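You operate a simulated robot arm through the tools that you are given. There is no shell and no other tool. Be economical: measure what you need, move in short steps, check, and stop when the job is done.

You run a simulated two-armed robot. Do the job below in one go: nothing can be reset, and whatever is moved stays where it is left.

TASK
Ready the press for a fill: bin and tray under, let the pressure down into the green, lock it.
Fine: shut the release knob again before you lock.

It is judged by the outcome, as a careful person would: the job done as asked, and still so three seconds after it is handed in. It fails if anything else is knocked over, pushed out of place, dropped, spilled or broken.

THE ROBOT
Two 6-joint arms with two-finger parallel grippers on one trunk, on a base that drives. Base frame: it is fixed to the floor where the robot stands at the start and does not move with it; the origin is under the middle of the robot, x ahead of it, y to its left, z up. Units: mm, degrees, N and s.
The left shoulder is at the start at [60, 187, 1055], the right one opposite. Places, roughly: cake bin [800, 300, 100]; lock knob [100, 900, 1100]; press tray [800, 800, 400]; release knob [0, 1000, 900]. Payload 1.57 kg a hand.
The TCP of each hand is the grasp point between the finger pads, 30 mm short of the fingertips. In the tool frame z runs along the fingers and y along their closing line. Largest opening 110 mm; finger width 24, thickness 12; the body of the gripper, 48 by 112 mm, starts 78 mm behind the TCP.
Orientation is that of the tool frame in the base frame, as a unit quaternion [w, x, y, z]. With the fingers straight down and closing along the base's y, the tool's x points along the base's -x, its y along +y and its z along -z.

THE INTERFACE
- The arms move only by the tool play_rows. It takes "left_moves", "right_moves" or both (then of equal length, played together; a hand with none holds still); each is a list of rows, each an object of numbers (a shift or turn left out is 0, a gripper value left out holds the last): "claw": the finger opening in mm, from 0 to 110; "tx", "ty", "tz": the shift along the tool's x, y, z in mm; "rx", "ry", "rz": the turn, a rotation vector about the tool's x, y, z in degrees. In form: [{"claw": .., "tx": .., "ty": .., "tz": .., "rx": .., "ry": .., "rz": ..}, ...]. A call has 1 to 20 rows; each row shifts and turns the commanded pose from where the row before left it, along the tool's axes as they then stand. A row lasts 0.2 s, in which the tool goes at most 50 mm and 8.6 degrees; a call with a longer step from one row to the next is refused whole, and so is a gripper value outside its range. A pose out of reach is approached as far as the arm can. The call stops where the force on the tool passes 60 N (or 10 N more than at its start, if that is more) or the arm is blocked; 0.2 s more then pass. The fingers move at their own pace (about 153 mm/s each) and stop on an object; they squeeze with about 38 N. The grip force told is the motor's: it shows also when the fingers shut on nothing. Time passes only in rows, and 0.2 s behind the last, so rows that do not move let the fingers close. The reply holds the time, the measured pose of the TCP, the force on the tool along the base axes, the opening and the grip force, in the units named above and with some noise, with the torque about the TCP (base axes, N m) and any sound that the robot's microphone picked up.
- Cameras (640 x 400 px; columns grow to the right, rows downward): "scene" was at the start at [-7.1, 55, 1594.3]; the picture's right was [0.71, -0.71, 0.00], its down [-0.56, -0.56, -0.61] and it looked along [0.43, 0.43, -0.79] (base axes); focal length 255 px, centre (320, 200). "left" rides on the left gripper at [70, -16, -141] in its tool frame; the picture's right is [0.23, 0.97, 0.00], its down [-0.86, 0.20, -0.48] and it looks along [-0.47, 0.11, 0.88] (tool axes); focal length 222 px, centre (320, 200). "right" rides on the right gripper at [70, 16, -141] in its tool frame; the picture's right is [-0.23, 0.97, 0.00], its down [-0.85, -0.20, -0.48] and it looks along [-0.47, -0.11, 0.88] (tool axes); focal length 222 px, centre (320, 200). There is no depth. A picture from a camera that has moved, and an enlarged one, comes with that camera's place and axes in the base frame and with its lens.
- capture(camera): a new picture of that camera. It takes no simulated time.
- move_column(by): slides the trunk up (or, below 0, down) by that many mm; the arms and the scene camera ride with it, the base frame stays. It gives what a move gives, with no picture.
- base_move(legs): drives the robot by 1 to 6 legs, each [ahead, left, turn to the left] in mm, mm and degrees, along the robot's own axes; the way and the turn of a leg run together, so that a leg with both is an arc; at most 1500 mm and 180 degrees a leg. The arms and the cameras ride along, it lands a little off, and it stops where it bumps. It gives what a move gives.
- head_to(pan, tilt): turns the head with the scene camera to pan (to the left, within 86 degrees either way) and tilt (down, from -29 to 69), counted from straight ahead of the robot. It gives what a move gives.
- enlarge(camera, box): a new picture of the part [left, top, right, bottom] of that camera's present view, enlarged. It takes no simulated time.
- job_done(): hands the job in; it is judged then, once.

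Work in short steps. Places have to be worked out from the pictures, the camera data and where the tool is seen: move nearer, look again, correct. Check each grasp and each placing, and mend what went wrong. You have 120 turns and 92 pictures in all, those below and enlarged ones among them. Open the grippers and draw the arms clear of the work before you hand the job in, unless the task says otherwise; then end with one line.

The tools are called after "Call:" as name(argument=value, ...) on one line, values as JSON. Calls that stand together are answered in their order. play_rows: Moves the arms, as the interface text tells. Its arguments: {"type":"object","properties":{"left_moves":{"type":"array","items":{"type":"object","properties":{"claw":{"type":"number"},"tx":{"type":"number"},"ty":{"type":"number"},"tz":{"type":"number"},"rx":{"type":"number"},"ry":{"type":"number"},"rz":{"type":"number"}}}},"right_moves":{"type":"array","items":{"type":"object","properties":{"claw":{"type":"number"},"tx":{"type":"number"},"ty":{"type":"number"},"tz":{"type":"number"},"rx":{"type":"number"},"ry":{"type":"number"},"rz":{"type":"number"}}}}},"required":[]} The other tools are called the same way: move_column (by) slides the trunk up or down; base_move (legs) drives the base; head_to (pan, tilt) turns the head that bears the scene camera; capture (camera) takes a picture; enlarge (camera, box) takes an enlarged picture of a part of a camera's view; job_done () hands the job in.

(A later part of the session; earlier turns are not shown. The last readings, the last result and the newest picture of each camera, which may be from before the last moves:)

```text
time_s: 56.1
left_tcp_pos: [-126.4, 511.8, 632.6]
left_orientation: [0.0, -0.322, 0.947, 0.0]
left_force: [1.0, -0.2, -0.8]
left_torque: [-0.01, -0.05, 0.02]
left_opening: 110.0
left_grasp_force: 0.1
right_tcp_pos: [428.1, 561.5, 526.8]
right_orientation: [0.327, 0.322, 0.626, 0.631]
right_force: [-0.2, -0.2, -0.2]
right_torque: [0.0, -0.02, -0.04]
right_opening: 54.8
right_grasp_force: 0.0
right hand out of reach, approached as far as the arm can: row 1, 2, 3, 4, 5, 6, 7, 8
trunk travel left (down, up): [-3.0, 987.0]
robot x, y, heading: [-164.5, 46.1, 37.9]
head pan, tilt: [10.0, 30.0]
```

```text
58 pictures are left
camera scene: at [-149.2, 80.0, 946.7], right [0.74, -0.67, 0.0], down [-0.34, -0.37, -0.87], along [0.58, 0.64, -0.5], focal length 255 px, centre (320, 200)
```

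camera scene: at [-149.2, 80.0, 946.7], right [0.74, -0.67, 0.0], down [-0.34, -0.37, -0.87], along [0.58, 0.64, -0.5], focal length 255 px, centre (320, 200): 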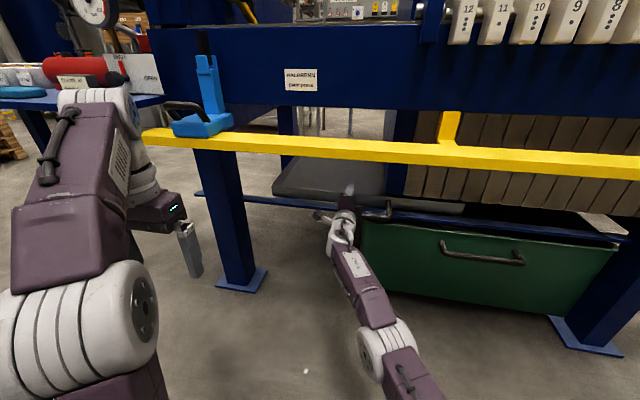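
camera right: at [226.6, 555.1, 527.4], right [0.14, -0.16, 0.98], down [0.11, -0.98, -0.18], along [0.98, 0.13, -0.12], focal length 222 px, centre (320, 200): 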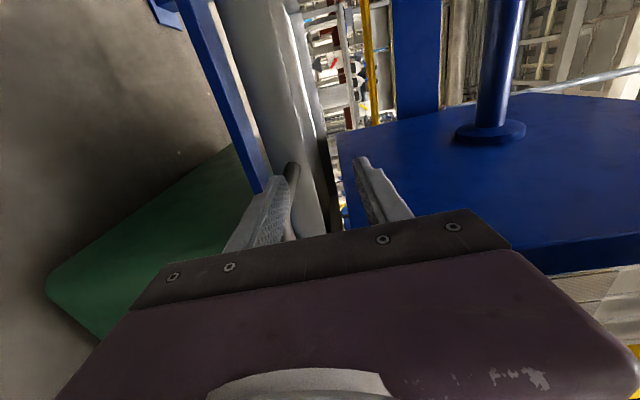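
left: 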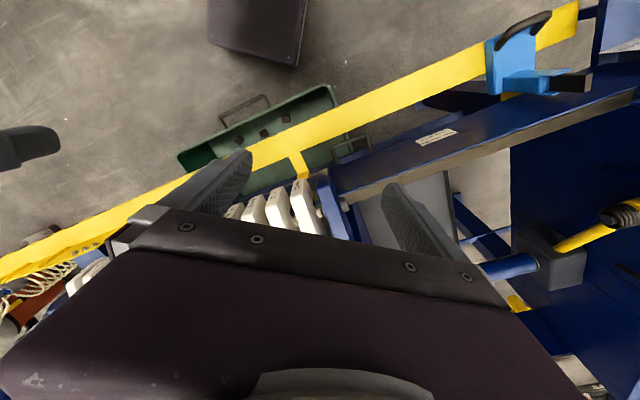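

This roll direction is at a joint limit. I roll back the other way toward the opposite roll.

Call:
play_rows(right_moves=[{"rz": -8.2}, {"rz": -8.2}, {"rz": -8.2}, {"rz": -8.2}, {"rz": -8.2}, {"rz": -8.2}, {"rz": -8.2}, {"rz": -8.2}, {"rz": -8.2}, {"rz": -8.2}, {"rz": -8.2}])

Call:
play_rows(right_moves=[{"rz": -8.2}, {"rz": -8.2}, {"rz": -8.2}, {"rz": -8.2}, {"rz": -8.2}, {"rz": -8.2}, {"rz": -8.2}, {"rz": -8.2}, {"rz": -8.2}, {"rz": -8.2}, {"rz": -8.2}])

Call:
capture(camera="scene")

```text
time_s: 58.5
left_tcp_pos: [-126.2, 510.6, 632.9]
left_orientation: [0.0, -0.323, 0.947, 0.002]
left_force: [-1.2, 0.3, -0.3]
left_torque: [0.0, 0.01, -0.01]
left_opening: 110.1
left_grasp_force: 0.1
right_tcp_pos: [429.2, 561.0, 525.8]
right_orientation: [0.678, -0.217, 0.669, 0.215]
right_force: [-0.8, 0.5, 0.9]
right_torque: [-0.02, 0.0, 0.03]
right_opening: 54.9
right_grasp_force: 0.0
right hand out of reach, approached as far as the arm can: row 11
trunk travel left (down, up): [-3.0, 987.0]
robot x, y, heading: [-161.9, 47.3, 37.3]
head pan, tilt: [10.0, 30.0]
```

```text
time_s: 60.9
left_tcp_pos: [-126.1, 509.9, 633.2]
left_orientation: [0.001, -0.322, 0.947, 0.001]
left_force: [-1.0, 0.1, 0.4]
left_torque: [-0.02, 0.0, 0.03]
left_opening: 110.3
left_grasp_force: 0.1
right_tcp_pos: [429.2, 561.8, 526.5]
right_orientation: [0.631, -0.627, 0.318, -0.329]
right_force: [0.5, -0.9, -0.8]
right_torque: [-0.01, -0.01, -0.03]
right_opening: 55.1
right_grasp_force: 0.1
trunk travel left (down, up): [-3.0, 987.0]
robot x, y, heading: [-159.2, 46.7, 37.7]
head pan, tilt: [10.0, 30.0]
```

```text
57 pictures are left
camera scene: at [-149.1, 79.9, 946.6], right [0.74, -0.67, 0.0], down [-0.34, -0.37, -0.87], along [0.58, 0.64, -0.5], focal length 255 px, centre (320, 200)
```

scene: 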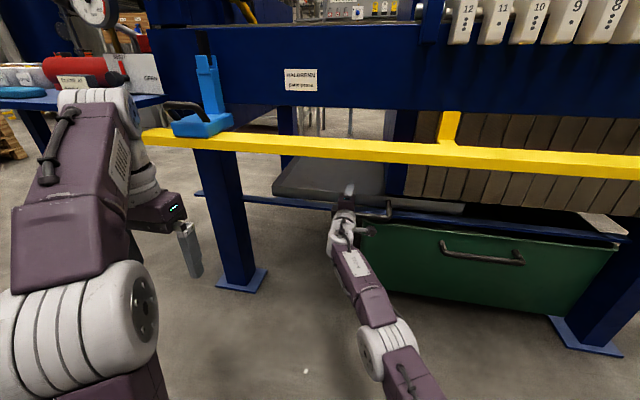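

This roll works. Now I move down to handle height, right 57 and back a little, then check with the hand camera.

Call:
play_rows(right_moves=[{"tz": -30}, {"tz": -30, "tx": 19}, {"ty": 37, "tx": 19}, {"ty": 37, "tx": 19}, {"ty": 37}])

Call:
capture(camera="right")

Call:
enlarge(camera="scene", box=[260, 150, 460, 275])

```text
time_s: 61.9
left_tcp_pos: [-126.7, 510.4, 634.5]
left_orientation: [0.001, -0.323, 0.946, 0.001]
left_force: [-0.5, -0.2, -0.2]
left_torque: [-0.03, 0.02, -0.01]
left_opening: 110.0
left_grasp_force: 0.1
right_tcp_pos: [422.4, 508.6, 503.8]
right_orientation: [0.654, -0.6, 0.314, -0.337]
right_force: [0.4, -0.7, 26.6]
right_torque: [0.24, -0.48, -0.19]
right_opening: 32.1
right_grasp_force: 0.0
right hand out of reach, approached as far as the arm can: row 1, 2
trunk travel left (down, up): [-3.0, 987.0]
robot x, y, heading: [-164.6, 48.7, 37.6]
head pan, tilt: [10.0, 30.0]
stopped in row 4 (right hand): the force on the tool passed its limit at 69 N (the readings are from after the stop); the commanded pose is now the measured one
```

```text
56 pictures are left
camera right: at [347.7, 370.3, 475.3], right [-0.07, 0.24, -0.97], down [-0.89, 0.42, 0.16], along [0.44, 0.88, 0.18], focal length 222 px, centre (320, 200)
```

right: 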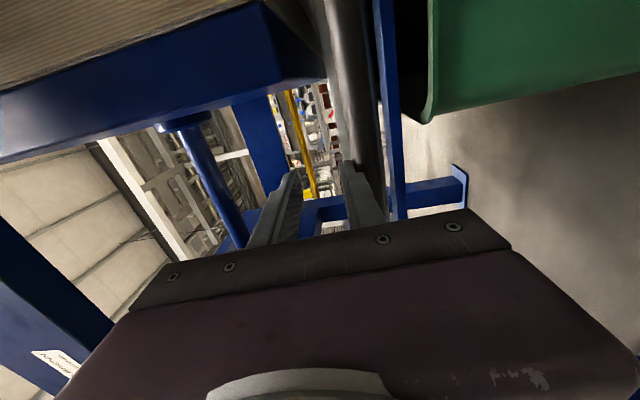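

```text
3.20 times, centred on (360, 212) of scene
camera zoom: at [-151.2, 78.3, 947.2], right [0.74, -0.67, 0.0], down [-0.33, -0.37, -0.87], along [0.59, 0.64, -0.5], focal length 816 px, centre (192, 160)
```

zoom: 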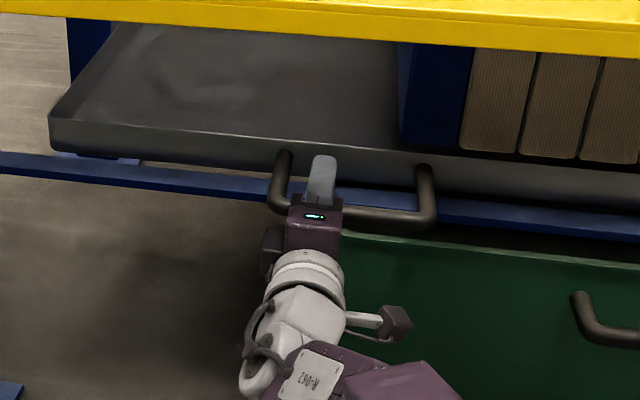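

The lower finger is resting on the handle, so the handle is higher than judged (z≈465) and nearer. I back off, fix the tilt, and lower the hand to straddle height.

Call:
base_move(legs=[[-90, 0, 0]])

Call:
play_rows(right_moves=[{"rx": -4.7, "ty": 20, "claw": 60}, {"ty": 18}, {"tx": 12}])

Call:
capture(camera="right")

Call:
enlarge(camera="scene", box=[260, 130, 460, 255])

```text
time_s: 63.0
left_tcp_pos: [-197.3, 456.9, 632.9]
left_orientation: [-0.001, -0.323, 0.946, 0.001]
left_force: [0.4, 1.1, 0.3]
left_torque: [0.02, 0.01, -0.01]
left_opening: 110.1
left_grasp_force: 0.1
right_tcp_pos: [351.8, 455.5, 492.3]
right_orientation: [0.648, -0.608, 0.316, -0.334]
right_force: [0.8, -0.1, -0.2]
right_torque: [-0.04, 0.02, -0.01]
right_opening: 55.1
right_grasp_force: 0.0
trunk travel left (down, up): [-3.0, 987.0]
robot x, y, heading: [-233.3, -8.9, 37.5]
head pan, tilt: [10.0, 30.0]
```

```text
time_s: 63.8
left_tcp_pos: [-197.1, 456.9, 632.4]
left_orientation: [0.0, -0.324, 0.946, 0.001]
left_force: [0.0, 0.8, 0.3]
left_torque: [0.03, 0.0, 0.01]
left_opening: 110.2
left_grasp_force: 0.1
right_tcp_pos: [358.2, 447.1, 452.4]
right_orientation: [-0.622, 0.634, -0.328, 0.321]
right_force: [0.2, -0.1, 0.1]
right_torque: [0.03, 0.0, 0.0]
right_opening: 60.2
right_grasp_force: 0.1
trunk travel left (down, up): [-3.0, 987.0]
robot x, y, heading: [-232.2, -6.2, 37.7]
head pan, tilt: [10.0, 30.0]
```

```text
54 pictures are left
camera right: at [282.6, 307.7, 439.4], right [-0.15, 0.18, -0.97], down [-0.88, 0.42, 0.21], along [0.45, 0.89, 0.09], focal length 222 px, centre (320, 200)
```

right: 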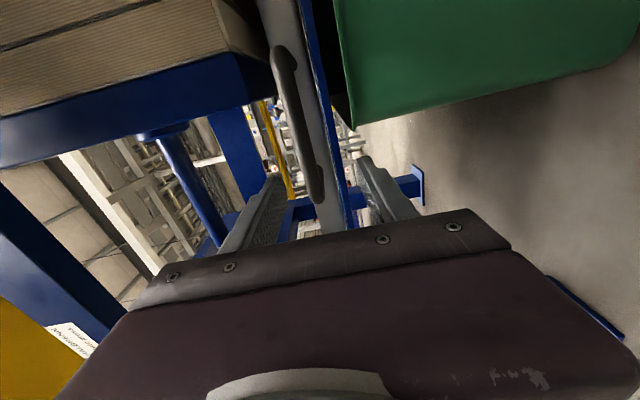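

```text
3.20 times, centred on (360, 192) of scene
camera zoom: at [-219.1, 26.1, 946.6], right [0.74, -0.67, 0.0], down [-0.34, -0.37, -0.87], along [0.58, 0.64, -0.5], focal length 816 px, centre (192, 224)
```

zoom: 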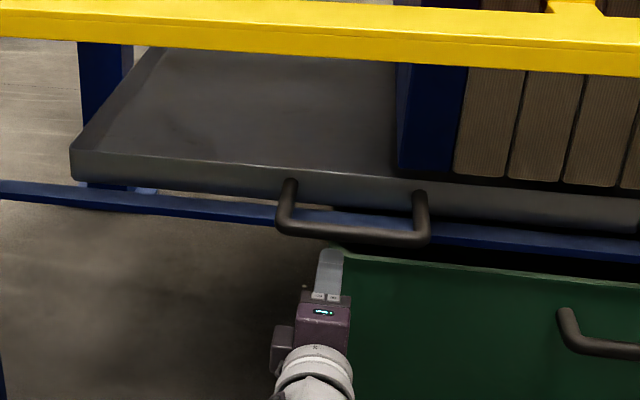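

The handle lies between the finger lines at z≈468, spanning my L≈45…-106. I raise 14 mm, centre right 25, and drive ahead 105.

Call:
play_rows(right_moves=[{"ty": -14, "tx": 25}])

Call:
base_move(legs=[[105, 0, 0]])

Call:
capture(camera="right")

Call:
enlarge(camera="scene", box=[260, 150, 460, 275])

```text
time_s: 64.2
left_tcp_pos: [-197.2, 457.3, 633.3]
left_orientation: [0.0, -0.324, 0.946, 0.001]
left_force: [0.7, 1.6, -0.4]
left_torque: [0.01, 0.0, 0.01]
left_opening: 110.0
left_grasp_force: 0.0
right_tcp_pos: [373.1, 428.5, 467.1]
right_orientation: [-0.621, 0.635, -0.329, 0.321]
right_force: [1.2, 0.4, -0.1]
right_torque: [0.03, -0.03, -0.01]
right_opening: 60.0
right_grasp_force: 0.2
trunk travel left (down, up): [-3.0, 987.0]
robot x, y, heading: [-231.4, -6.1, 37.8]
head pan, tilt: [10.0, 30.0]
```

```text
time_s: 65.3
left_tcp_pos: [-111.8, 519.9, 632.7]
left_orientation: [0.0, -0.322, 0.947, 0.001]
left_force: [-0.7, 0.2, -0.1]
left_torque: [-0.05, 0.0, 0.02]
left_opening: 110.0
left_grasp_force: 0.1
right_tcp_pos: [458.6, 490.5, 465.9]
right_orientation: [-0.622, 0.634, -0.329, 0.321]
right_force: [0.2, -0.8, 0.4]
right_torque: [-0.01, -0.02, -0.02]
right_opening: 59.8
right_grasp_force: 0.1
trunk travel left (down, up): [-3.0, 987.0]
robot x, y, heading: [-150.3, 60.1, 37.5]
head pan, tilt: [10.0, 30.0]
```

```text
52 pictures are left
camera right: at [382.5, 352.1, 453.3], right [-0.15, 0.18, -0.97], down [-0.88, 0.43, 0.21], along [0.45, 0.89, 0.09], focal length 222 px, centre (320, 200)
```

right: 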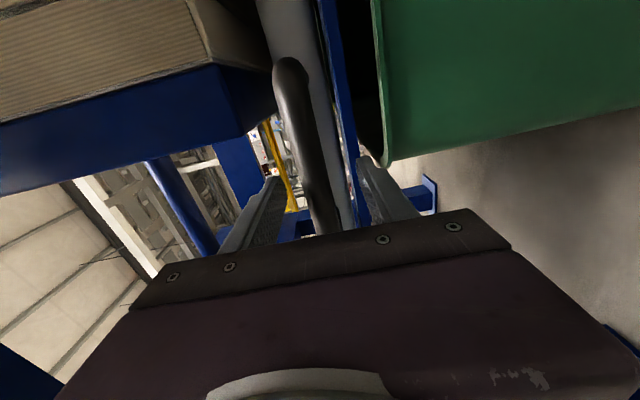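

```text
3.20 times, centred on (360, 212) of scene
camera zoom: at [-134.7, 91.1, 946.6], right [0.74, -0.67, 0.0], down [-0.34, -0.37, -0.87], along [0.58, 0.64, -0.5], focal length 816 px, centre (192, 160)
```

zoom: 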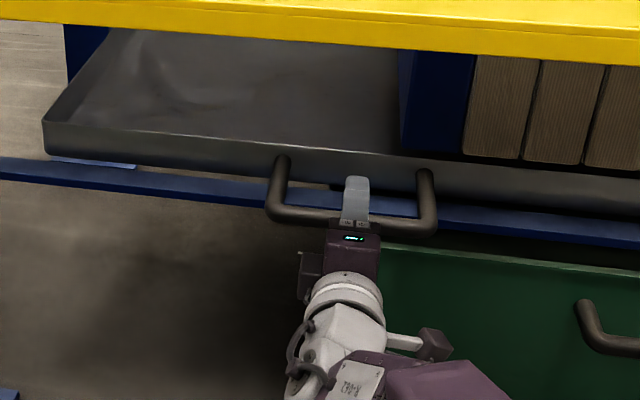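

The bar passes between the fingers. I close on it.

Call:
play_rows(right_moves=[{"claw": 0}, {"claw": 0}, {"claw": 0}])

```text
time_s: 66.1
left_tcp_pos: [-112.3, 522.0, 632.9]
left_orientation: [-0.001, -0.322, 0.947, 0.0]
left_force: [0.1, -0.2, 0.1]
left_torque: [-0.01, 0.01, 0.02]
left_opening: 109.9
left_grasp_force: 0.0
right_tcp_pos: [458.2, 490.7, 467.2]
right_orientation: [-0.623, 0.632, -0.33, 0.322]
right_force: [5.9, 3.5, 5.9]
right_torque: [-0.23, -0.2, -0.06]
right_opening: 20.2
right_grasp_force: 34.0
trunk travel left (down, up): [-3.0, 987.0]
robot x, y, heading: [-145.5, 55.5, 37.3]
head pan, tilt: [10.0, 30.0]
```

Grip holds the 20 mm bar. I estimate ≈460 mm of travel to the right to centre the tray under the pack; I drag it first by 100 with the base.

Call:
base_move(legs=[[0, -100, 0]])

Call:
capture(camera="scene")

```text
time_s: 67.3
left_tcp_pos: [-50.8, 440.3, 634.7]
left_orientation: [0.001, -0.323, 0.946, 0.001]
left_force: [0.2, 0.5, 0.3]
left_torque: [-0.01, -0.01, 0.0]
left_opening: 110.1
left_grasp_force: 0.1
right_tcp_pos: [518.8, 412.2, 468.2]
right_orientation: [-0.623, 0.633, -0.33, 0.321]
right_force: [-19.4, -17.3, 3.9]
right_torque: [-0.23, -0.17, 0.03]
right_opening: 19.5
right_grasp_force: 34.0
trunk travel left (down, up): [-3.0, 987.0]
robot x, y, heading: [-84.5, -20.9, 37.7]
head pan, tilt: [10.0, 30.0]
```

```text
50 pictures are left
camera scene: at [-74.5, 9.6, 946.7], right [0.74, -0.67, 0.0], down [-0.34, -0.37, -0.87], along [0.58, 0.64, -0.5], focal length 255 px, centre (320, 200)
```

scene: 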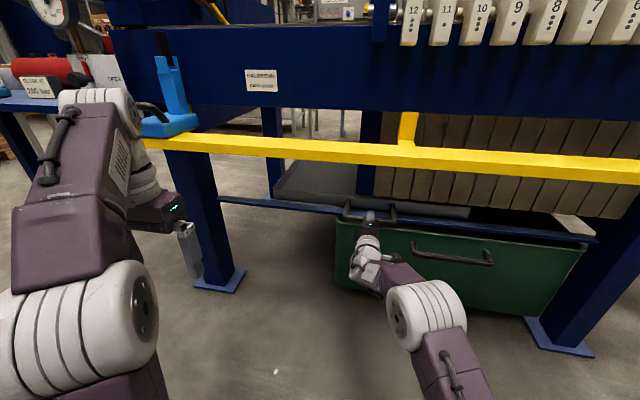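

The tray follows. A slight inward bias (26 N) builds, so I add a small backward component and continue.

Call:
base_move(legs=[[-8, -170, 0]])

Call:
base_move(legs=[[0, -150, 0]])

Call:
capture(camera="scene")

```text
time_s: 68.8
left_tcp_pos: [48.2, 300.7, 633.6]
left_orientation: [0.0, -0.321, 0.947, 0.0]
left_force: [-0.2, 0.7, -0.3]
left_torque: [0.0, 0.01, 0.0]
left_opening: 110.0
left_grasp_force: 0.1
right_tcp_pos: [620.4, 269.6, 467.6]
right_orientation: [-0.623, 0.632, -0.331, 0.321]
right_force: [23.2, 13.4, 14.8]
right_torque: [-0.36, -0.24, 0.1]
right_opening: 19.9
right_grasp_force: 33.5
trunk travel left (down, up): [-3.0, 987.0]
robot x, y, heading: [12.7, -162.9, 37.4]
head pan, tilt: [10.0, 30.0]
```

```text
time_s: 70.1
left_tcp_pos: [140.1, 181.0, 632.5]
left_orientation: [0.0, -0.322, 0.947, 0.001]
left_force: [0.1, -0.8, 0.5]
left_torque: [-0.01, -0.02, 0.0]
left_opening: 110.1
left_grasp_force: 0.1
right_tcp_pos: [711.6, 150.1, 467.7]
right_orientation: [-0.623, 0.631, -0.331, 0.322]
right_force: [-16.9, -16.9, -3.8]
right_torque: [-0.34, -0.23, -0.16]
right_opening: 19.8
right_grasp_force: 33.4
trunk travel left (down, up): [-3.0, 987.0]
robot x, y, heading: [103.8, -281.8, 37.8]
head pan, tilt: [10.0, 30.0]
```

```text
49 pictures are left
camera scene: at [116.9, -249.9, 946.6], right [0.74, -0.67, 0.0], down [-0.34, -0.37, -0.87], along [0.58, 0.64, -0.5], focal length 255 px, centre (320, 200)
```

scene: 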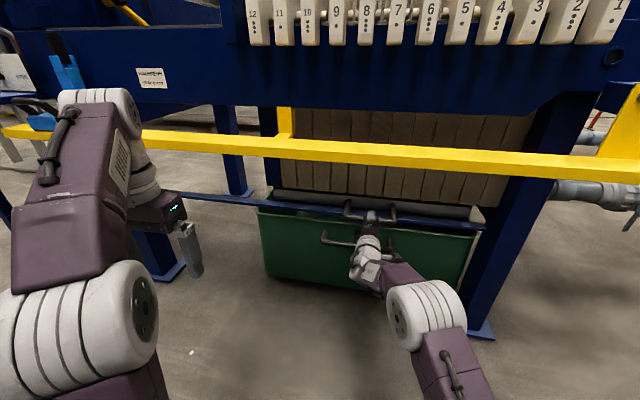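

Now about 417 mm moved. I zoom to compare the tray ends with the pack ends.

Call:
enlarge(camera="scene", box=[230, 130, 550, 330])

```text
2.00 times, centred on (390, 230) of scene
camera zoom: at [116.9, -249.9, 946.6], right [0.74, -0.67, 0.0], down [-0.34, -0.37, -0.87], along [0.58, 0.64, -0.5], focal length 510 px, centre (180, 140)
```

zoom: 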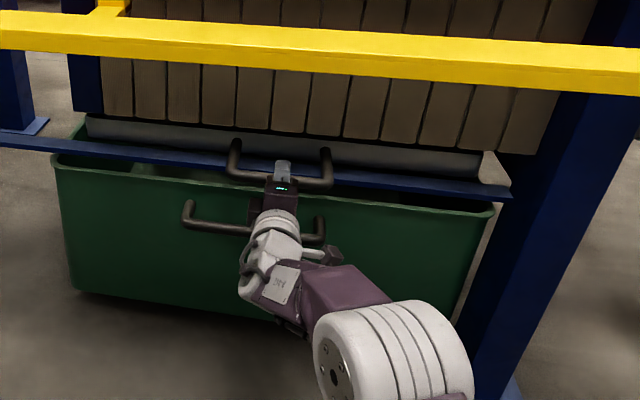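

Tray spans ≈b 40…-639, pack ≈13…-723: about 45 more to the right. I drag 45.

Call:
base_move(legs=[[-3, -45, 0]])

Call:
enlarge(camera="scene", box=[230, 130, 550, 330])

```text
time_s: 71.0
left_tcp_pos: [165.5, 143.9, 632.0]
left_orientation: [0.0, -0.323, 0.946, 0.0]
left_force: [0.3, -1.0, 0.5]
left_torque: [-0.02, -0.02, -0.01]
left_opening: 110.1
left_grasp_force: 0.1
right_tcp_pos: [735.8, 115.5, 469.1]
right_orientation: [-0.623, 0.633, -0.328, 0.321]
right_force: [2.9, 25.5, 5.6]
right_torque: [-0.28, -0.15, 0.12]
right_opening: 19.7
right_grasp_force: 33.7
trunk travel left (down, up): [-3.0, 987.0]
robot x, y, heading: [132.1, -320.5, 37.9]
head pan, tilt: [10.0, 30.0]
```

```text
2.00 times, centred on (390, 230) of scene
camera zoom: at [142.7, -286.1, 946.7], right [0.74, -0.67, 0.0], down [-0.34, -0.37, -0.87], along [0.58, 0.64, -0.5], focal length 510 px, centre (180, 140)
```

zoom: 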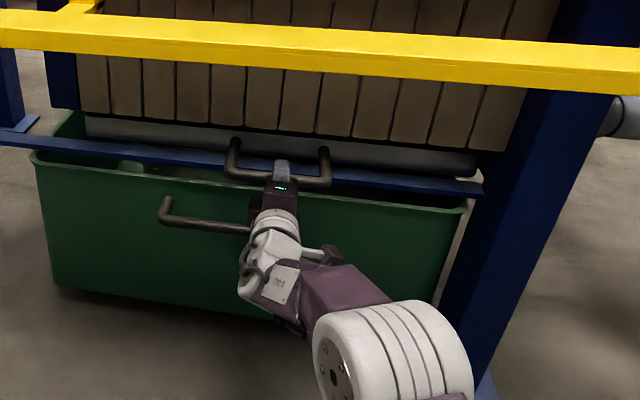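

The tray is now centred under the pack (≈-8…-682). I release and back straight off.

Call:
play_rows(right_moves=[{"claw": 60}, {"claw": 60}])

Call:
base_move(legs=[[-250, 0, 0]])

Call:
capture(camera="right")

Call:
capture(camera="scene")

```text
time_s: 71.6
left_tcp_pos: [165.8, 143.6, 633.6]
left_orientation: [-0.001, -0.324, 0.946, 0.001]
left_force: [0.0, 0.4, 0.4]
left_torque: [-0.01, -0.04, -0.03]
left_opening: 109.8
left_grasp_force: 0.1
right_tcp_pos: [735.2, 114.4, 468.5]
right_orientation: [-0.624, 0.632, -0.33, 0.321]
right_force: [-0.9, 0.5, -1.1]
right_torque: [0.03, 0.0, 0.02]
right_opening: 59.8
right_grasp_force: 0.0
trunk travel left (down, up): [-3.0, 987.0]
robot x, y, heading: [131.4, -320.1, 37.4]
head pan, tilt: [10.0, 30.0]
```

```text
time_s: 73.5
left_tcp_pos: [-34.3, -10.2, 632.2]
left_orientation: [-0.001, -0.324, 0.946, 0.001]
left_force: [0.2, -0.2, 0.4]
left_torque: [0.01, 0.01, -0.01]
left_opening: 110.1
left_grasp_force: 0.1
right_tcp_pos: [535.5, -37.5, 468.9]
right_orientation: [-0.623, 0.634, -0.329, 0.319]
right_force: [0.3, -0.4, -0.7]
right_torque: [0.0, 0.03, 0.0]
right_opening: 59.8
right_grasp_force: 0.1
trunk travel left (down, up): [-3.0, 987.0]
robot x, y, heading: [-69.7, -471.7, 37.8]
head pan, tilt: [10.0, 30.0]
```

```text
46 pictures are left
camera right: at [460.8, -177.5, 454.2], right [-0.15, 0.18, -0.97], down [-0.88, 0.42, 0.21], along [0.45, 0.89, 0.1], focal length 222 px, centre (320, 200)
```

right: 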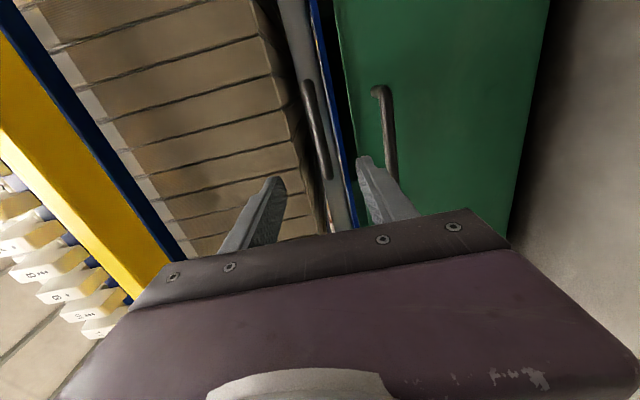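

```text
45 pictures are left
camera scene: at [-55.3, -440.9, 946.7], right [0.74, -0.67, 0.0], down [-0.34, -0.37, -0.87], along [0.58, 0.64, -0.5], focal length 255 px, centre (320, 200)
```

scene: 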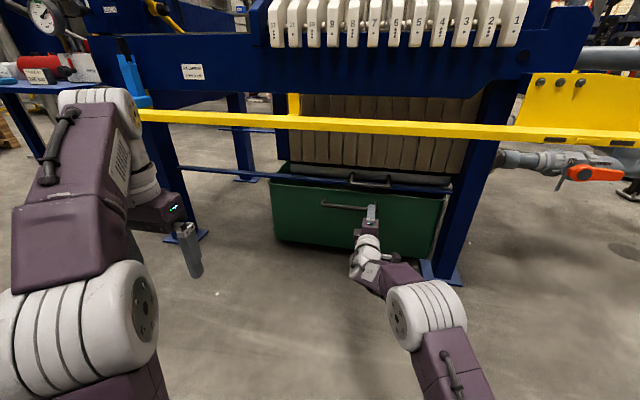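

Both look placed. On my way to the controls I stop to look at the bin/tray from the left side to verify depth.

Call:
base_move(legs=[[0, 700, 0], [0, 0, 45]])

Call:
head_to(pan=-55, tilt=15)

Call:
capture(camera="scene")

```text
time_s: 79.4
left_tcp_pos: [-810.4, 435.8, 632.1]
left_orientation: [0.0, -0.665, 0.747, 0.002]
left_force: [1.0, -0.3, -0.7]
left_torque: [-0.01, 0.01, 0.02]
left_opening: 109.8
left_grasp_force: 0.0
right_tcp_pos: [-391.7, 822.7, 467.9]
right_orientation: [-0.699, 0.711, -0.058, 0.052]
right_force: [-0.5, -0.7, 0.2]
right_torque: [-0.02, -0.03, -0.02]
right_opening: 60.1
right_grasp_force: 0.0
trunk travel left (down, up): [-3.0, 987.0]
robot x, y, heading: [-504.6, 85.8, 83.1]
head pan, tilt: [10.0, 30.0]
```

```text
time_s: 80.8
left_tcp_pos: [-810.9, 436.1, 632.4]
left_orientation: [0.0, -0.665, 0.747, 0.0]
left_force: [-0.9, 0.7, 0.0]
left_torque: [0.01, -0.01, 0.03]
left_opening: 110.0
left_grasp_force: 0.1
right_tcp_pos: [-391.8, 823.4, 468.7]
right_orientation: [-0.699, 0.711, -0.058, 0.053]
right_force: [0.4, -0.2, -0.7]
right_torque: [-0.01, 0.0, -0.02]
right_opening: 59.8
right_grasp_force: 0.0
trunk travel left (down, up): [-3.0, 987.0]
robot x, y, heading: [-505.9, 87.6, 83.4]
head pan, tilt: [-55.0, 15.0]
```

```text
44 pictures are left
camera scene: at [-429.2, 74.2, 970.8], right [0.48, -0.88, 0.0], down [-0.23, -0.12, -0.97], along [0.85, 0.46, -0.26], focal length 255 px, centre (320, 200)
```

scene: 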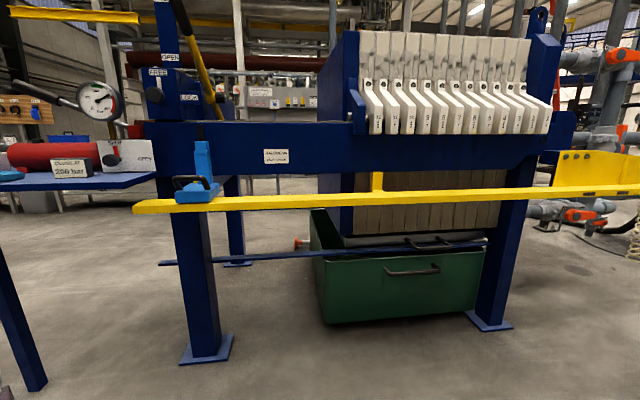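

I enlarge the bin's left side to find its rear corner.

Call:
enlarge(camera="scene", box=[270, 170, 430, 330])

Call:
enlarge(camera="scene", box=[40, 60, 240, 220])

```text
2.50 times, centred on (350, 250) of scene
camera zoom: at [-429.2, 74.2, 970.8], right [0.48, -0.88, 0.0], down [-0.23, -0.12, -0.97], along [0.85, 0.46, -0.26], focal length 637 px, centre (245, 75)
```

zoom: 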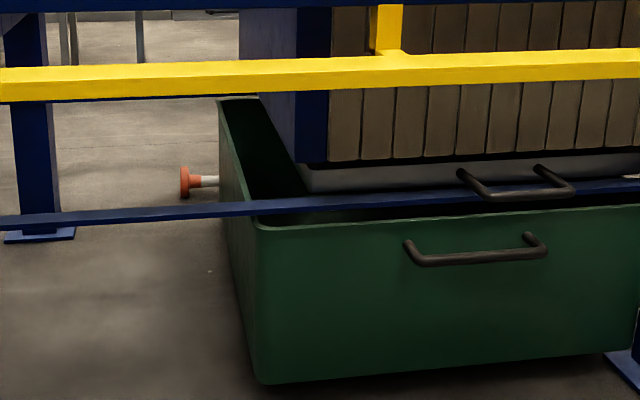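

```text
2.50 times, centred on (140, 140) of scene
camera zoom: at [-429.2, 74.2, 970.8], right [0.48, -0.88, 0.0], down [-0.23, -0.12, -0.97], along [0.85, 0.46, -0.26], focal length 637 px, centre (770, 350)
```

zoom: 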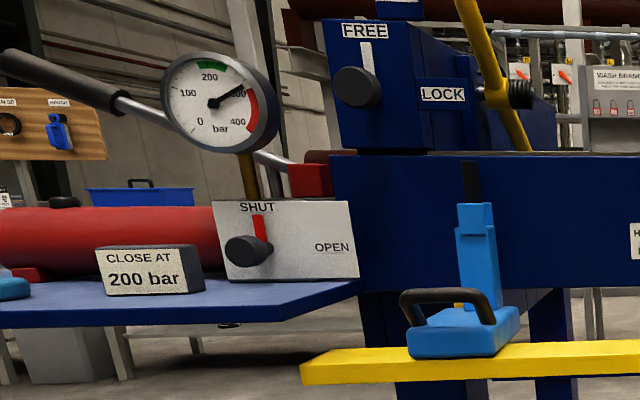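

Rear rim seems farther back than expected. I zoom on the bin's left rear edge to measure its depth.

Call:
enlarge(camera="scene", box=[305, 195, 369, 259])

```text
6.25 times, centred on (337, 227) of scene
camera zoom: at [-429.2, 74.2, 970.8], right [0.48, -0.88, 0.0], down [-0.23, -0.12, -0.97], along [0.85, 0.46, -0.26], focal length 1593 px, centre (214, 31)
```

zoom: 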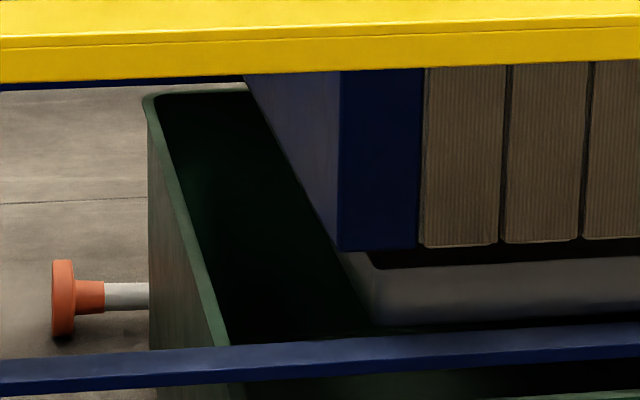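

The bin front sits ≈50 mm behind the pack front (overshoot), rear sticks out behind; it should come back ≈75 mm. I turn back, line up with the bin handle (z≈295) and check it with the hand camera.

Call:
base_move(legs=[[0, 0, -46.5], [0, -660, 0], [180, 0, 0]])

Call:
play_rows(right_moves=[{"ty": 35}, {"ty": 35}, {"ty": 35}, {"ty": 35}, {"ty": 33}])

Call:
capture(camera="right")

Call:
head_to(pan=10, tilt=30)

Call:
capture(camera="scene")

```text
time_s: 87.7
left_tcp_pos: [79.9, 127.8, 633.5]
left_orientation: [0.0, -0.321, 0.947, 0.0]
left_force: [-0.4, 0.3, -0.1]
left_torque: [0.01, -0.01, 0.0]
left_opening: 110.0
left_grasp_force: 0.0
right_tcp_pos: [649.5, 98.0, 468.1]
right_orientation: [-0.623, 0.632, -0.331, 0.321]
right_force: [0.0, -0.8, 0.1]
right_torque: [-0.01, -0.02, -0.02]
right_opening: 59.8
right_grasp_force: 0.1
trunk travel left (down, up): [-3.0, 987.0]
robot x, y, heading: [41.3, -333.8, 37.6]
head pan, tilt: [-55.0, 15.0]
```

```text
time_s: 88.9
left_tcp_pos: [80.5, 129.2, 633.0]
left_orientation: [0.0, -0.321, 0.947, 0.0]
left_force: [0.3, -0.6, 0.1]
left_torque: [0.0, 0.01, 0.01]
left_opening: 109.7
left_grasp_force: 0.1
right_tcp_pos: [647.1, 97.6, 295.4]
right_orientation: [-0.623, 0.631, -0.331, 0.322]
right_force: [-0.9, 0.7, 0.7]
right_torque: [-0.02, 0.04, 0.0]
right_opening: 59.9
right_grasp_force: 0.0
trunk travel left (down, up): [-3.0, 987.0]
robot x, y, heading: [39.9, -335.7, 37.5]
head pan, tilt: [-55.0, 15.0]
```

```text
40 pictures are left
camera right: at [571.4, -42.5, 281.2], right [-0.15, 0.18, -0.97], down [-0.88, 0.43, 0.21], along [0.45, 0.89, 0.1], focal length 222 px, centre (320, 200)
```

right: 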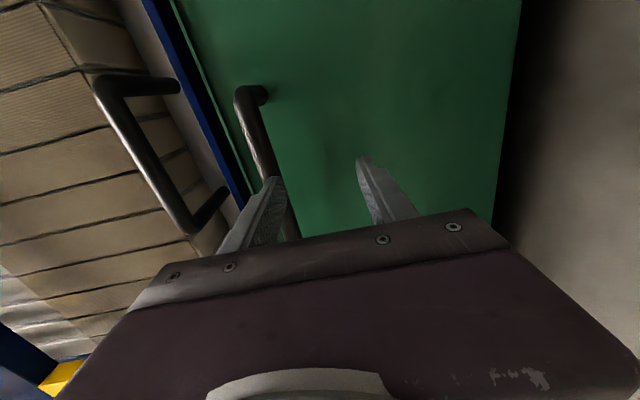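

```text
time_s: 90.3
left_tcp_pos: [79.2, 128.7, 633.0]
left_orientation: [0.0, -0.321, 0.947, 0.0]
left_force: [0.3, 0.1, 0.0]
left_torque: [0.02, -0.02, 0.02]
left_opening: 109.9
left_grasp_force: 0.1
right_tcp_pos: [647.9, 95.2, 295.5]
right_orientation: [-0.623, 0.632, -0.331, 0.322]
right_force: [0.1, 0.9, 0.1]
right_torque: [-0.02, 0.0, 0.0]
right_opening: 59.8
right_grasp_force: 0.1
trunk travel left (down, up): [-3.0, 987.0]
robot x, y, heading: [41.1, -332.6, 37.4]
head pan, tilt: [10.0, 30.0]
```

```text
39 pictures are left
camera scene: at [55.8, -301.4, 946.7], right [0.74, -0.68, 0.0], down [-0.34, -0.37, -0.87], along [0.59, 0.64, -0.5], focal length 255 px, centre (320, 200)
```

scene: 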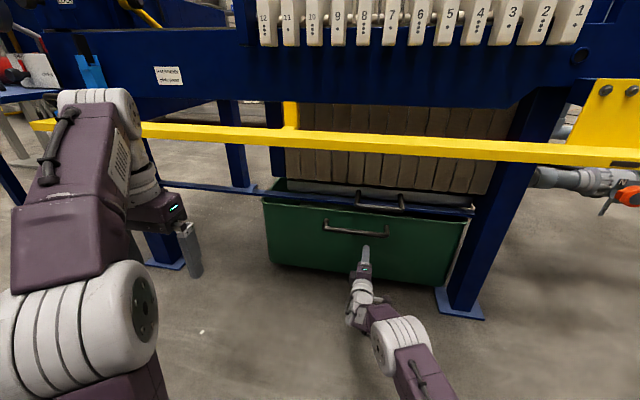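

Triangulating the handle now gives z≈355 and rim ≈415, which puts the bin front at ≈722 and rear ≈1458, covering the pack properly – consistent with where my fist stopped. So the bin stays; I back off and go to the release knob (≈[-46,1007,888]).

Call:
base_move(legs=[[-260, 0, 0], [0, 1140, 0]])

Call:
play_rows(right_moves=[{"ty": -35}, {"ty": -35}, {"ty": -35}, {"ty": -35}, {"ty": -35}])

Call:
move_column(by=390)

Call:
capture(camera="scene")

Call:
capture(camera="right")

```text
time_s: 97.6
left_tcp_pos: [-861.7, 878.8, 632.6]
left_orientation: [-0.001, -0.336, 0.942, 0.001]
left_force: [0.0, 1.3, -0.2]
left_torque: [0.0, 0.01, -0.02]
left_opening: 110.1
left_grasp_force: 0.1
right_tcp_pos: [-294.7, 863.5, 295.2]
right_orientation: [-0.628, 0.637, -0.32, 0.313]
right_force: [0.4, 0.4, -0.9]
right_torque: [-0.01, -0.02, 0.0]
right_opening: 59.9
right_grasp_force: 0.0
trunk travel left (down, up): [-3.0, 987.0]
robot x, y, heading: [-888.8, 412.9, 39.3]
head pan, tilt: [10.0, 30.0]
```

```text
time_s: 98.8
left_tcp_pos: [-863.3, 878.7, 633.4]
left_orientation: [0.0, -0.337, 0.942, 0.001]
left_force: [0.3, 0.8, 0.3]
left_torque: [-0.01, 0.02, -0.01]
left_opening: 109.8
left_grasp_force: 0.1
right_tcp_pos: [-291.2, 866.2, 471.5]
right_orientation: [-0.627, 0.638, -0.319, 0.312]
right_force: [-0.5, 0.5, -0.5]
right_torque: [0.0, -0.05, 0.01]
right_opening: 60.1
right_grasp_force: 0.0
trunk travel left (down, up): [-3.0, 987.0]
robot x, y, heading: [-882.9, 415.2, 39.3]
head pan, tilt: [10.0, 30.0]
```

```text
time_s: 102.6
left_tcp_pos: [-861.3, 878.7, 1023.3]
left_orientation: [0.0, -0.337, 0.942, 0.001]
left_force: [-0.1, -0.5, 0.4]
left_torque: [0.03, -0.01, -0.03]
left_opening: 110.0
left_grasp_force: 0.0
right_tcp_pos: [-291.1, 866.8, 860.8]
right_orientation: [-0.628, 0.638, -0.321, 0.311]
right_force: [-0.5, -0.5, 1.1]
right_torque: [0.05, 0.01, -0.01]
right_opening: 60.1
right_grasp_force: 0.1
trunk travel left (down, up): [-393.0, 597.0]
robot x, y, heading: [-882.2, 412.1, 39.1]
head pan, tilt: [10.0, 30.0]
```

```text
38 pictures are left
camera scene: at [-872.0, 447.1, 1336.6], right [0.76, -0.65, 0.0], down [-0.33, -0.38, -0.87], along [0.56, 0.66, -0.5], focal length 255 px, centre (320, 200)
```

scene: 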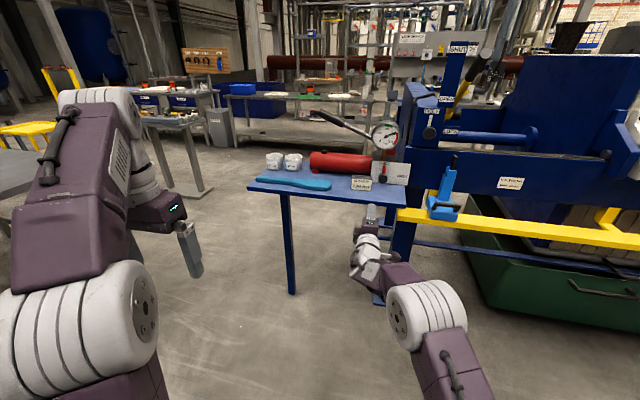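

```text
37 pictures are left
camera right: at [-362.8, 724.4, 846.9], right [-0.15, 0.18, -0.97], down [-0.89, 0.4, 0.21], along [0.42, 0.9, 0.1], focal length 222 px, centre (320, 200)
```

right: 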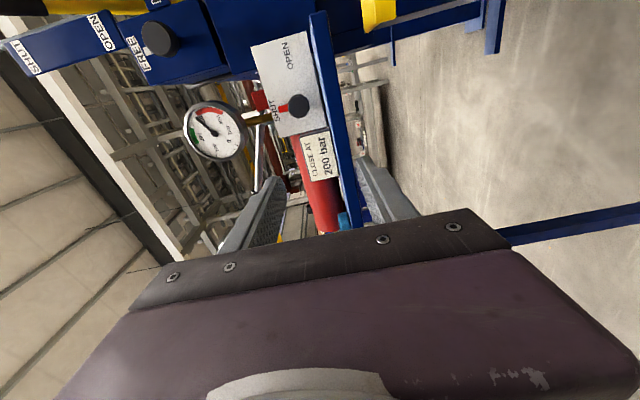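

The two estimates agree: knob at ≈(-45,1004,889). I square up, lift 28, shift right 31, open to 70 and drive to a standoff.

Call:
base_move(legs=[[0, 0, -1], [195, 0, 0]])

Call:
play_rows(right_moves=[{"ty": -28, "tx": 15, "claw": 70}, {"tx": 14}])

Call:
capture(camera="right")

Call:
enlarge(camera="scene", box=[300, 100, 500, 225])

```text
time_s: 104.3
left_tcp_pos: [-748.8, 959.3, 1022.4]
left_orientation: [0.001, -0.327, 0.945, 0.001]
left_force: [1.1, 0.0, 1.0]
left_torque: [-0.03, 0.03, -0.01]
left_opening: 110.1
left_grasp_force: 0.1
right_tcp_pos: [-182.9, 934.9, 858.6]
right_orientation: [-0.622, 0.636, -0.329, 0.317]
right_force: [-12.1, -11.5, 6.5]
right_torque: [-0.19, 0.2, 0.14]
right_opening: 54.8
right_grasp_force: 0.2
trunk travel left (down, up): [-393.0, 597.0]
robot x, y, heading: [-778.1, 495.3, 38.2]
head pan, tilt: [10.0, 30.0]
stopped in leg 2: the force on the tool passed its limit at 503 N (the readings are from after the stop); the commanded pose is now the measured one
```

```text
time_s: 104.9
left_tcp_pos: [-750.1, 961.7, 1022.3]
left_orientation: [0.001, -0.328, 0.945, -0.001]
left_force: [0.3, 1.3, 0.2]
left_torque: [-0.03, 0.03, 0.0]
left_opening: 110.0
left_grasp_force: 0.1
right_tcp_pos: [-167.2, 914.8, 883.2]
right_orientation: [-0.621, 0.638, -0.328, 0.316]
right_force: [-21.3, 2.1, 0.2]
right_torque: [0.09, 0.96, 0.58]
right_opening: 70.1
right_grasp_force: 0.4
trunk travel left (down, up): [-393.0, 597.0]
robot x, y, heading: [-778.3, 495.0, 38.4]
head pan, tilt: [10.0, 30.0]
```

```text
36 pictures are left
camera right: at [-241.3, 774.3, 872.0], right [-0.16, 0.17, -0.97], down [-0.88, 0.41, 0.22], along [0.44, 0.89, 0.08], focal length 222 px, centre (320, 200)
```

right: 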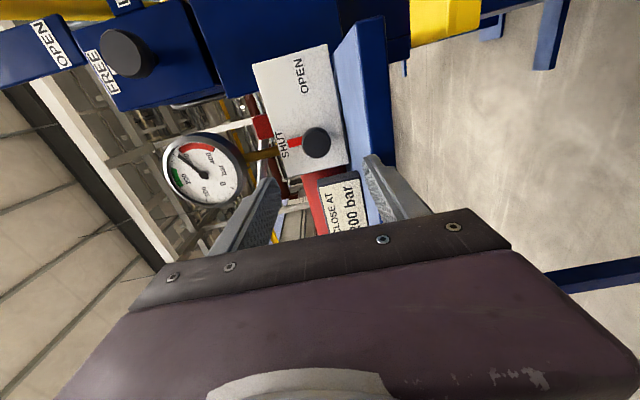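

```text
3.20 times, centred on (400, 162) of scene
camera zoom: at [-769.4, 530.0, 1336.7], right [0.75, -0.67, 0.0], down [-0.33, -0.37, -0.87], along [0.58, 0.65, -0.5], focal length 816 px, centre (64, 320)
```

zoom: 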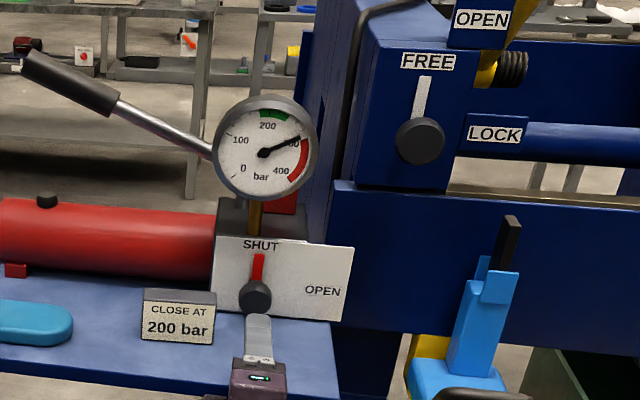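

The lower finger struck the table's front edge (table top higher than judged, edge at a≈450); nothing on it seems displaced. I back off, then check the table items.

Call:
base_move(legs=[[-60, 0, 0]])

Call:
play_rows(right_moves=[{"ty": -7, "claw": 60}, {"ty": 0}])

Call:
capture(camera="scene")

Call:
capture(camera="right")

```text
time_s: 105.8
left_tcp_pos: [-797.5, 923.1, 1022.8]
left_orientation: [0.0, -0.328, 0.945, 0.0]
left_force: [-1.0, -1.0, 0.0]
left_torque: [0.03, -0.01, 0.0]
left_opening: 110.1
left_grasp_force: 0.1
right_tcp_pos: [-211.7, 877.2, 883.8]
right_orientation: [-0.621, 0.638, -0.327, 0.316]
right_force: [-1.2, 0.2, -0.1]
right_torque: [0.0, 0.03, 0.02]
right_opening: 69.7
right_grasp_force: 0.0
trunk travel left (down, up): [-393.0, 597.0]
robot x, y, heading: [-826.6, 458.9, 38.1]
head pan, tilt: [10.0, 30.0]
```

```text
time_s: 106.4
left_tcp_pos: [-794.2, 926.1, 1020.7]
left_orientation: [-0.001, -0.328, 0.945, 0.0]
left_force: [-0.3, -0.6, 1.6]
left_torque: [-0.01, -0.02, 0.04]
left_opening: 109.9
left_grasp_force: 0.0
right_tcp_pos: [-211.0, 876.9, 889.7]
right_orientation: [-0.62, 0.638, -0.329, 0.316]
right_force: [-0.1, 0.3, 0.8]
right_torque: [0.0, 0.02, 0.0]
right_opening: 59.9
right_grasp_force: 0.1
trunk travel left (down, up): [-393.0, 597.0]
robot x, y, heading: [-825.1, 463.9, 38.3]
head pan, tilt: [10.0, 30.0]
```

```text
34 pictures are left
camera scene: at [-812.3, 493.5, 1336.6], right [0.75, -0.67, 0.0], down [-0.33, -0.37, -0.87], along [0.58, 0.65, -0.5], focal length 255 px, centre (320, 200)
```

scene: 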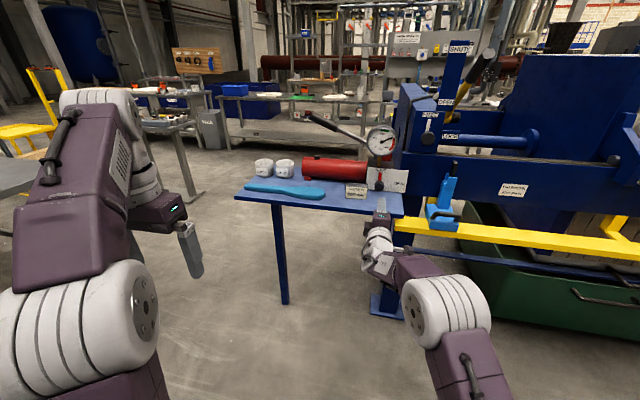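

```text
33 pictures are left
camera right: at [-284.7, 736.9, 877.2], right [-0.16, 0.17, -0.97], down [-0.88, 0.42, 0.22], along [0.44, 0.89, 0.08], focal length 222 px, centre (320, 200)
```

right: 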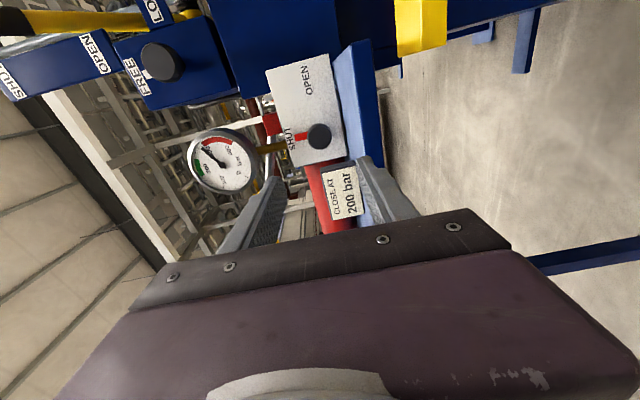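

Table top is ≈843, knob only ≈42 above it, so the wide side of the gripper must be horizontal with its camera on top. I back off and roll the hand another -90° in free space.

Call:
base_move(legs=[[-150, 0, 0]])

Call:
play_rows(right_moves=[{"rz": -8.2}, {"rz": -8.2}, {"rz": -8.2}, {"rz": -8.2}, {"rz": -8.2}, {"rz": -8.2}, {"rz": -8.2}, {"rz": -8.2}, {"rz": -8.2}, {"rz": -8.2}, {"rz": -8.2}])

Call:
capture(camera="right")

```text
time_s: 107.8
left_tcp_pos: [-911.2, 831.0, 1021.8]
left_orientation: [-0.001, -0.328, 0.945, 0.0]
left_force: [0.6, -0.7, 1.2]
left_torque: [0.05, -0.05, -0.01]
left_opening: 109.8
left_grasp_force: 0.1
right_tcp_pos: [-327.7, 784.3, 889.5]
right_orientation: [-0.621, 0.638, -0.328, 0.316]
right_force: [0.6, 0.2, 0.1]
right_torque: [0.02, 0.04, -0.04]
right_opening: 60.1
right_grasp_force: 0.1
trunk travel left (down, up): [-393.0, 597.0]
robot x, y, heading: [-943.1, 369.4, 38.4]
head pan, tilt: [10.0, 30.0]
```

```text
time_s: 110.2
left_tcp_pos: [-909.8, 832.3, 1022.1]
left_orientation: [-0.001, -0.327, 0.945, -0.001]
left_force: [0.1, 1.4, 0.1]
left_torque: [0.01, 0.02, 0.0]
left_opening: 110.0
left_grasp_force: 0.0
right_tcp_pos: [-326.5, 786.4, 890.2]
right_orientation: [-0.214, 0.683, 0.222, 0.662]
right_force: [-0.2, -0.9, 0.4]
right_torque: [-0.03, 0.01, -0.02]
right_opening: 60.3
right_grasp_force: 0.2
trunk travel left (down, up): [-393.0, 597.0]
robot x, y, heading: [-942.1, 369.8, 38.4]
head pan, tilt: [10.0, 30.0]
```

```text
32 pictures are left
camera right: at [-430.5, 690.2, 963.5], right [0.56, -0.79, -0.23], down [-0.53, -0.14, -0.84], along [0.64, 0.59, -0.49], focal length 222 px, centre (320, 200)
```

right: 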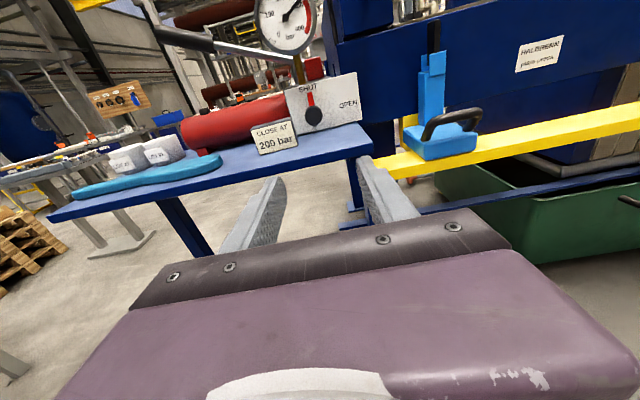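

The hand is now upright with a clear view. I pitch it ~8° down, pre-roll -17°, set 56 mm opening, and drive to a closer standoff.

Call:
play_rows(right_moves=[{"ry": -8.0, "claw": 56}, {"rz": -8.5}, {"rz": -8.5}])

Call:
base_move(legs=[[235, 0, 0]])

Call:
capture(camera="right")

Call:
enlarge(camera="scene", box=[320, 120, 440, 230])

```text
time_s: 111.0
left_tcp_pos: [-910.6, 832.5, 1022.3]
left_orientation: [-0.001, -0.328, 0.945, 0.0]
left_force: [-0.1, 0.1, 0.9]
left_torque: [0.02, 0.01, 0.02]
left_opening: 110.0
left_grasp_force: 0.0
right_tcp_pos: [-325.8, 784.8, 889.7]
right_orientation: [-0.106, 0.685, 0.341, 0.635]
right_force: [-1.1, 0.6, -0.1]
right_torque: [0.0, -0.03, 0.03]
right_opening: 56.2
right_grasp_force: 0.2
trunk travel left (down, up): [-393.0, 597.0]
robot x, y, heading: [-941.5, 367.3, 38.2]
head pan, tilt: [10.0, 30.0]
```

```text
time_s: 112.8
left_tcp_pos: [-725.8, 979.8, 1021.3]
left_orientation: [-0.001, -0.328, 0.945, -0.001]
left_force: [0.4, -1.0, 0.6]
left_torque: [0.0, 0.03, -0.01]
left_opening: 109.7
left_grasp_force: 0.1
right_tcp_pos: [-142.7, 932.9, 889.1]
right_orientation: [-0.106, 0.685, 0.341, 0.635]
right_force: [-0.1, 0.5, -0.9]
right_torque: [0.0, -0.01, 0.03]
right_opening: 56.2
right_grasp_force: 0.2
trunk travel left (down, up): [-393.0, 597.0]
robot x, y, heading: [-760.5, 516.2, 38.5]
head pan, tilt: [10.0, 30.0]
```

```text
31 pictures are left
camera right: at [-248.0, 861.8, 983.3], right [0.59, -0.8, 0.07], down [-0.47, -0.41, -0.78], along [0.65, 0.43, -0.62], focal length 222 px, centre (320, 200)
```

right: 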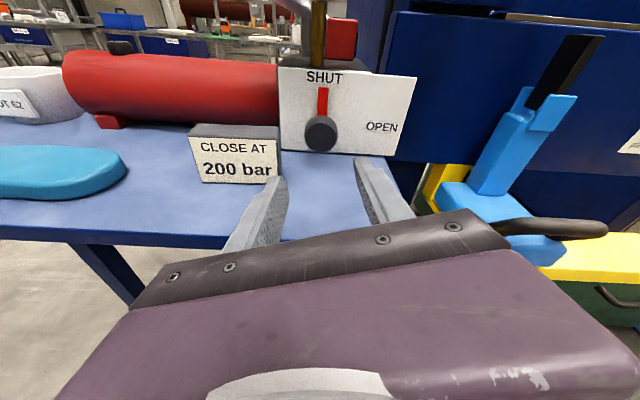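

```text
3.64 times, centred on (380, 175) of scene
camera zoom: at [-742.9, 548.7, 1336.6], right [0.75, -0.66, 0.0], down [-0.33, -0.37, -0.87], along [0.57, 0.65, -0.5], focal length 927 px, centre (102, 291)
```

zoom: 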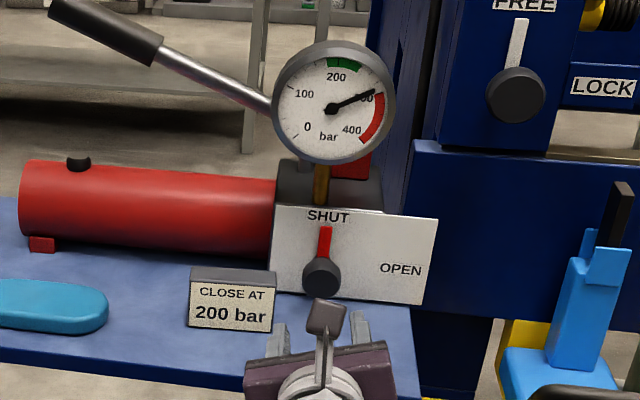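

Knob ≈(-50,1001,888), in line with my fingers; sign edge is 44 mm to its left, plate ≈40 mm behind the knob. I drive 90 ahead and recheck.

Call:
base_move(legs=[[90, -5, 0]])

Call:
capture(camera="right")

```text
time_s: 113.9
left_tcp_pos: [-649.4, 1032.9, 1021.1]
left_orientation: [-0.002, -0.328, 0.945, -0.001]
left_force: [0.4, 0.4, -0.6]
left_torque: [-0.05, 0.03, 0.0]
left_opening: 109.7
left_grasp_force: 0.1
right_tcp_pos: [-66.3, 986.3, 888.6]
right_orientation: [-0.106, 0.685, 0.34, 0.635]
right_force: [0.7, -0.2, -0.6]
right_torque: [0.04, -0.03, 0.0]
right_opening: 56.1
right_grasp_force: 0.0
trunk travel left (down, up): [-393.0, 597.0]
robot x, y, heading: [-684.7, 568.7, 38.2]
head pan, tilt: [10.0, 30.0]
```

```text
29 pictures are left
camera right: at [-172.2, 914.8, 983.2], right [0.59, -0.8, 0.07], down [-0.47, -0.41, -0.78], along [0.65, 0.43, -0.62], focal length 222 px, centre (320, 200)
```

right: 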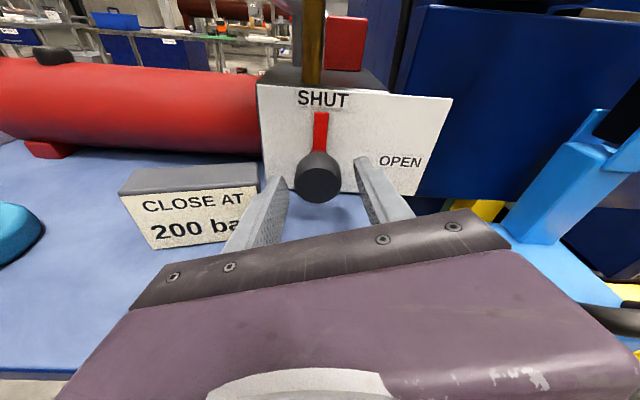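

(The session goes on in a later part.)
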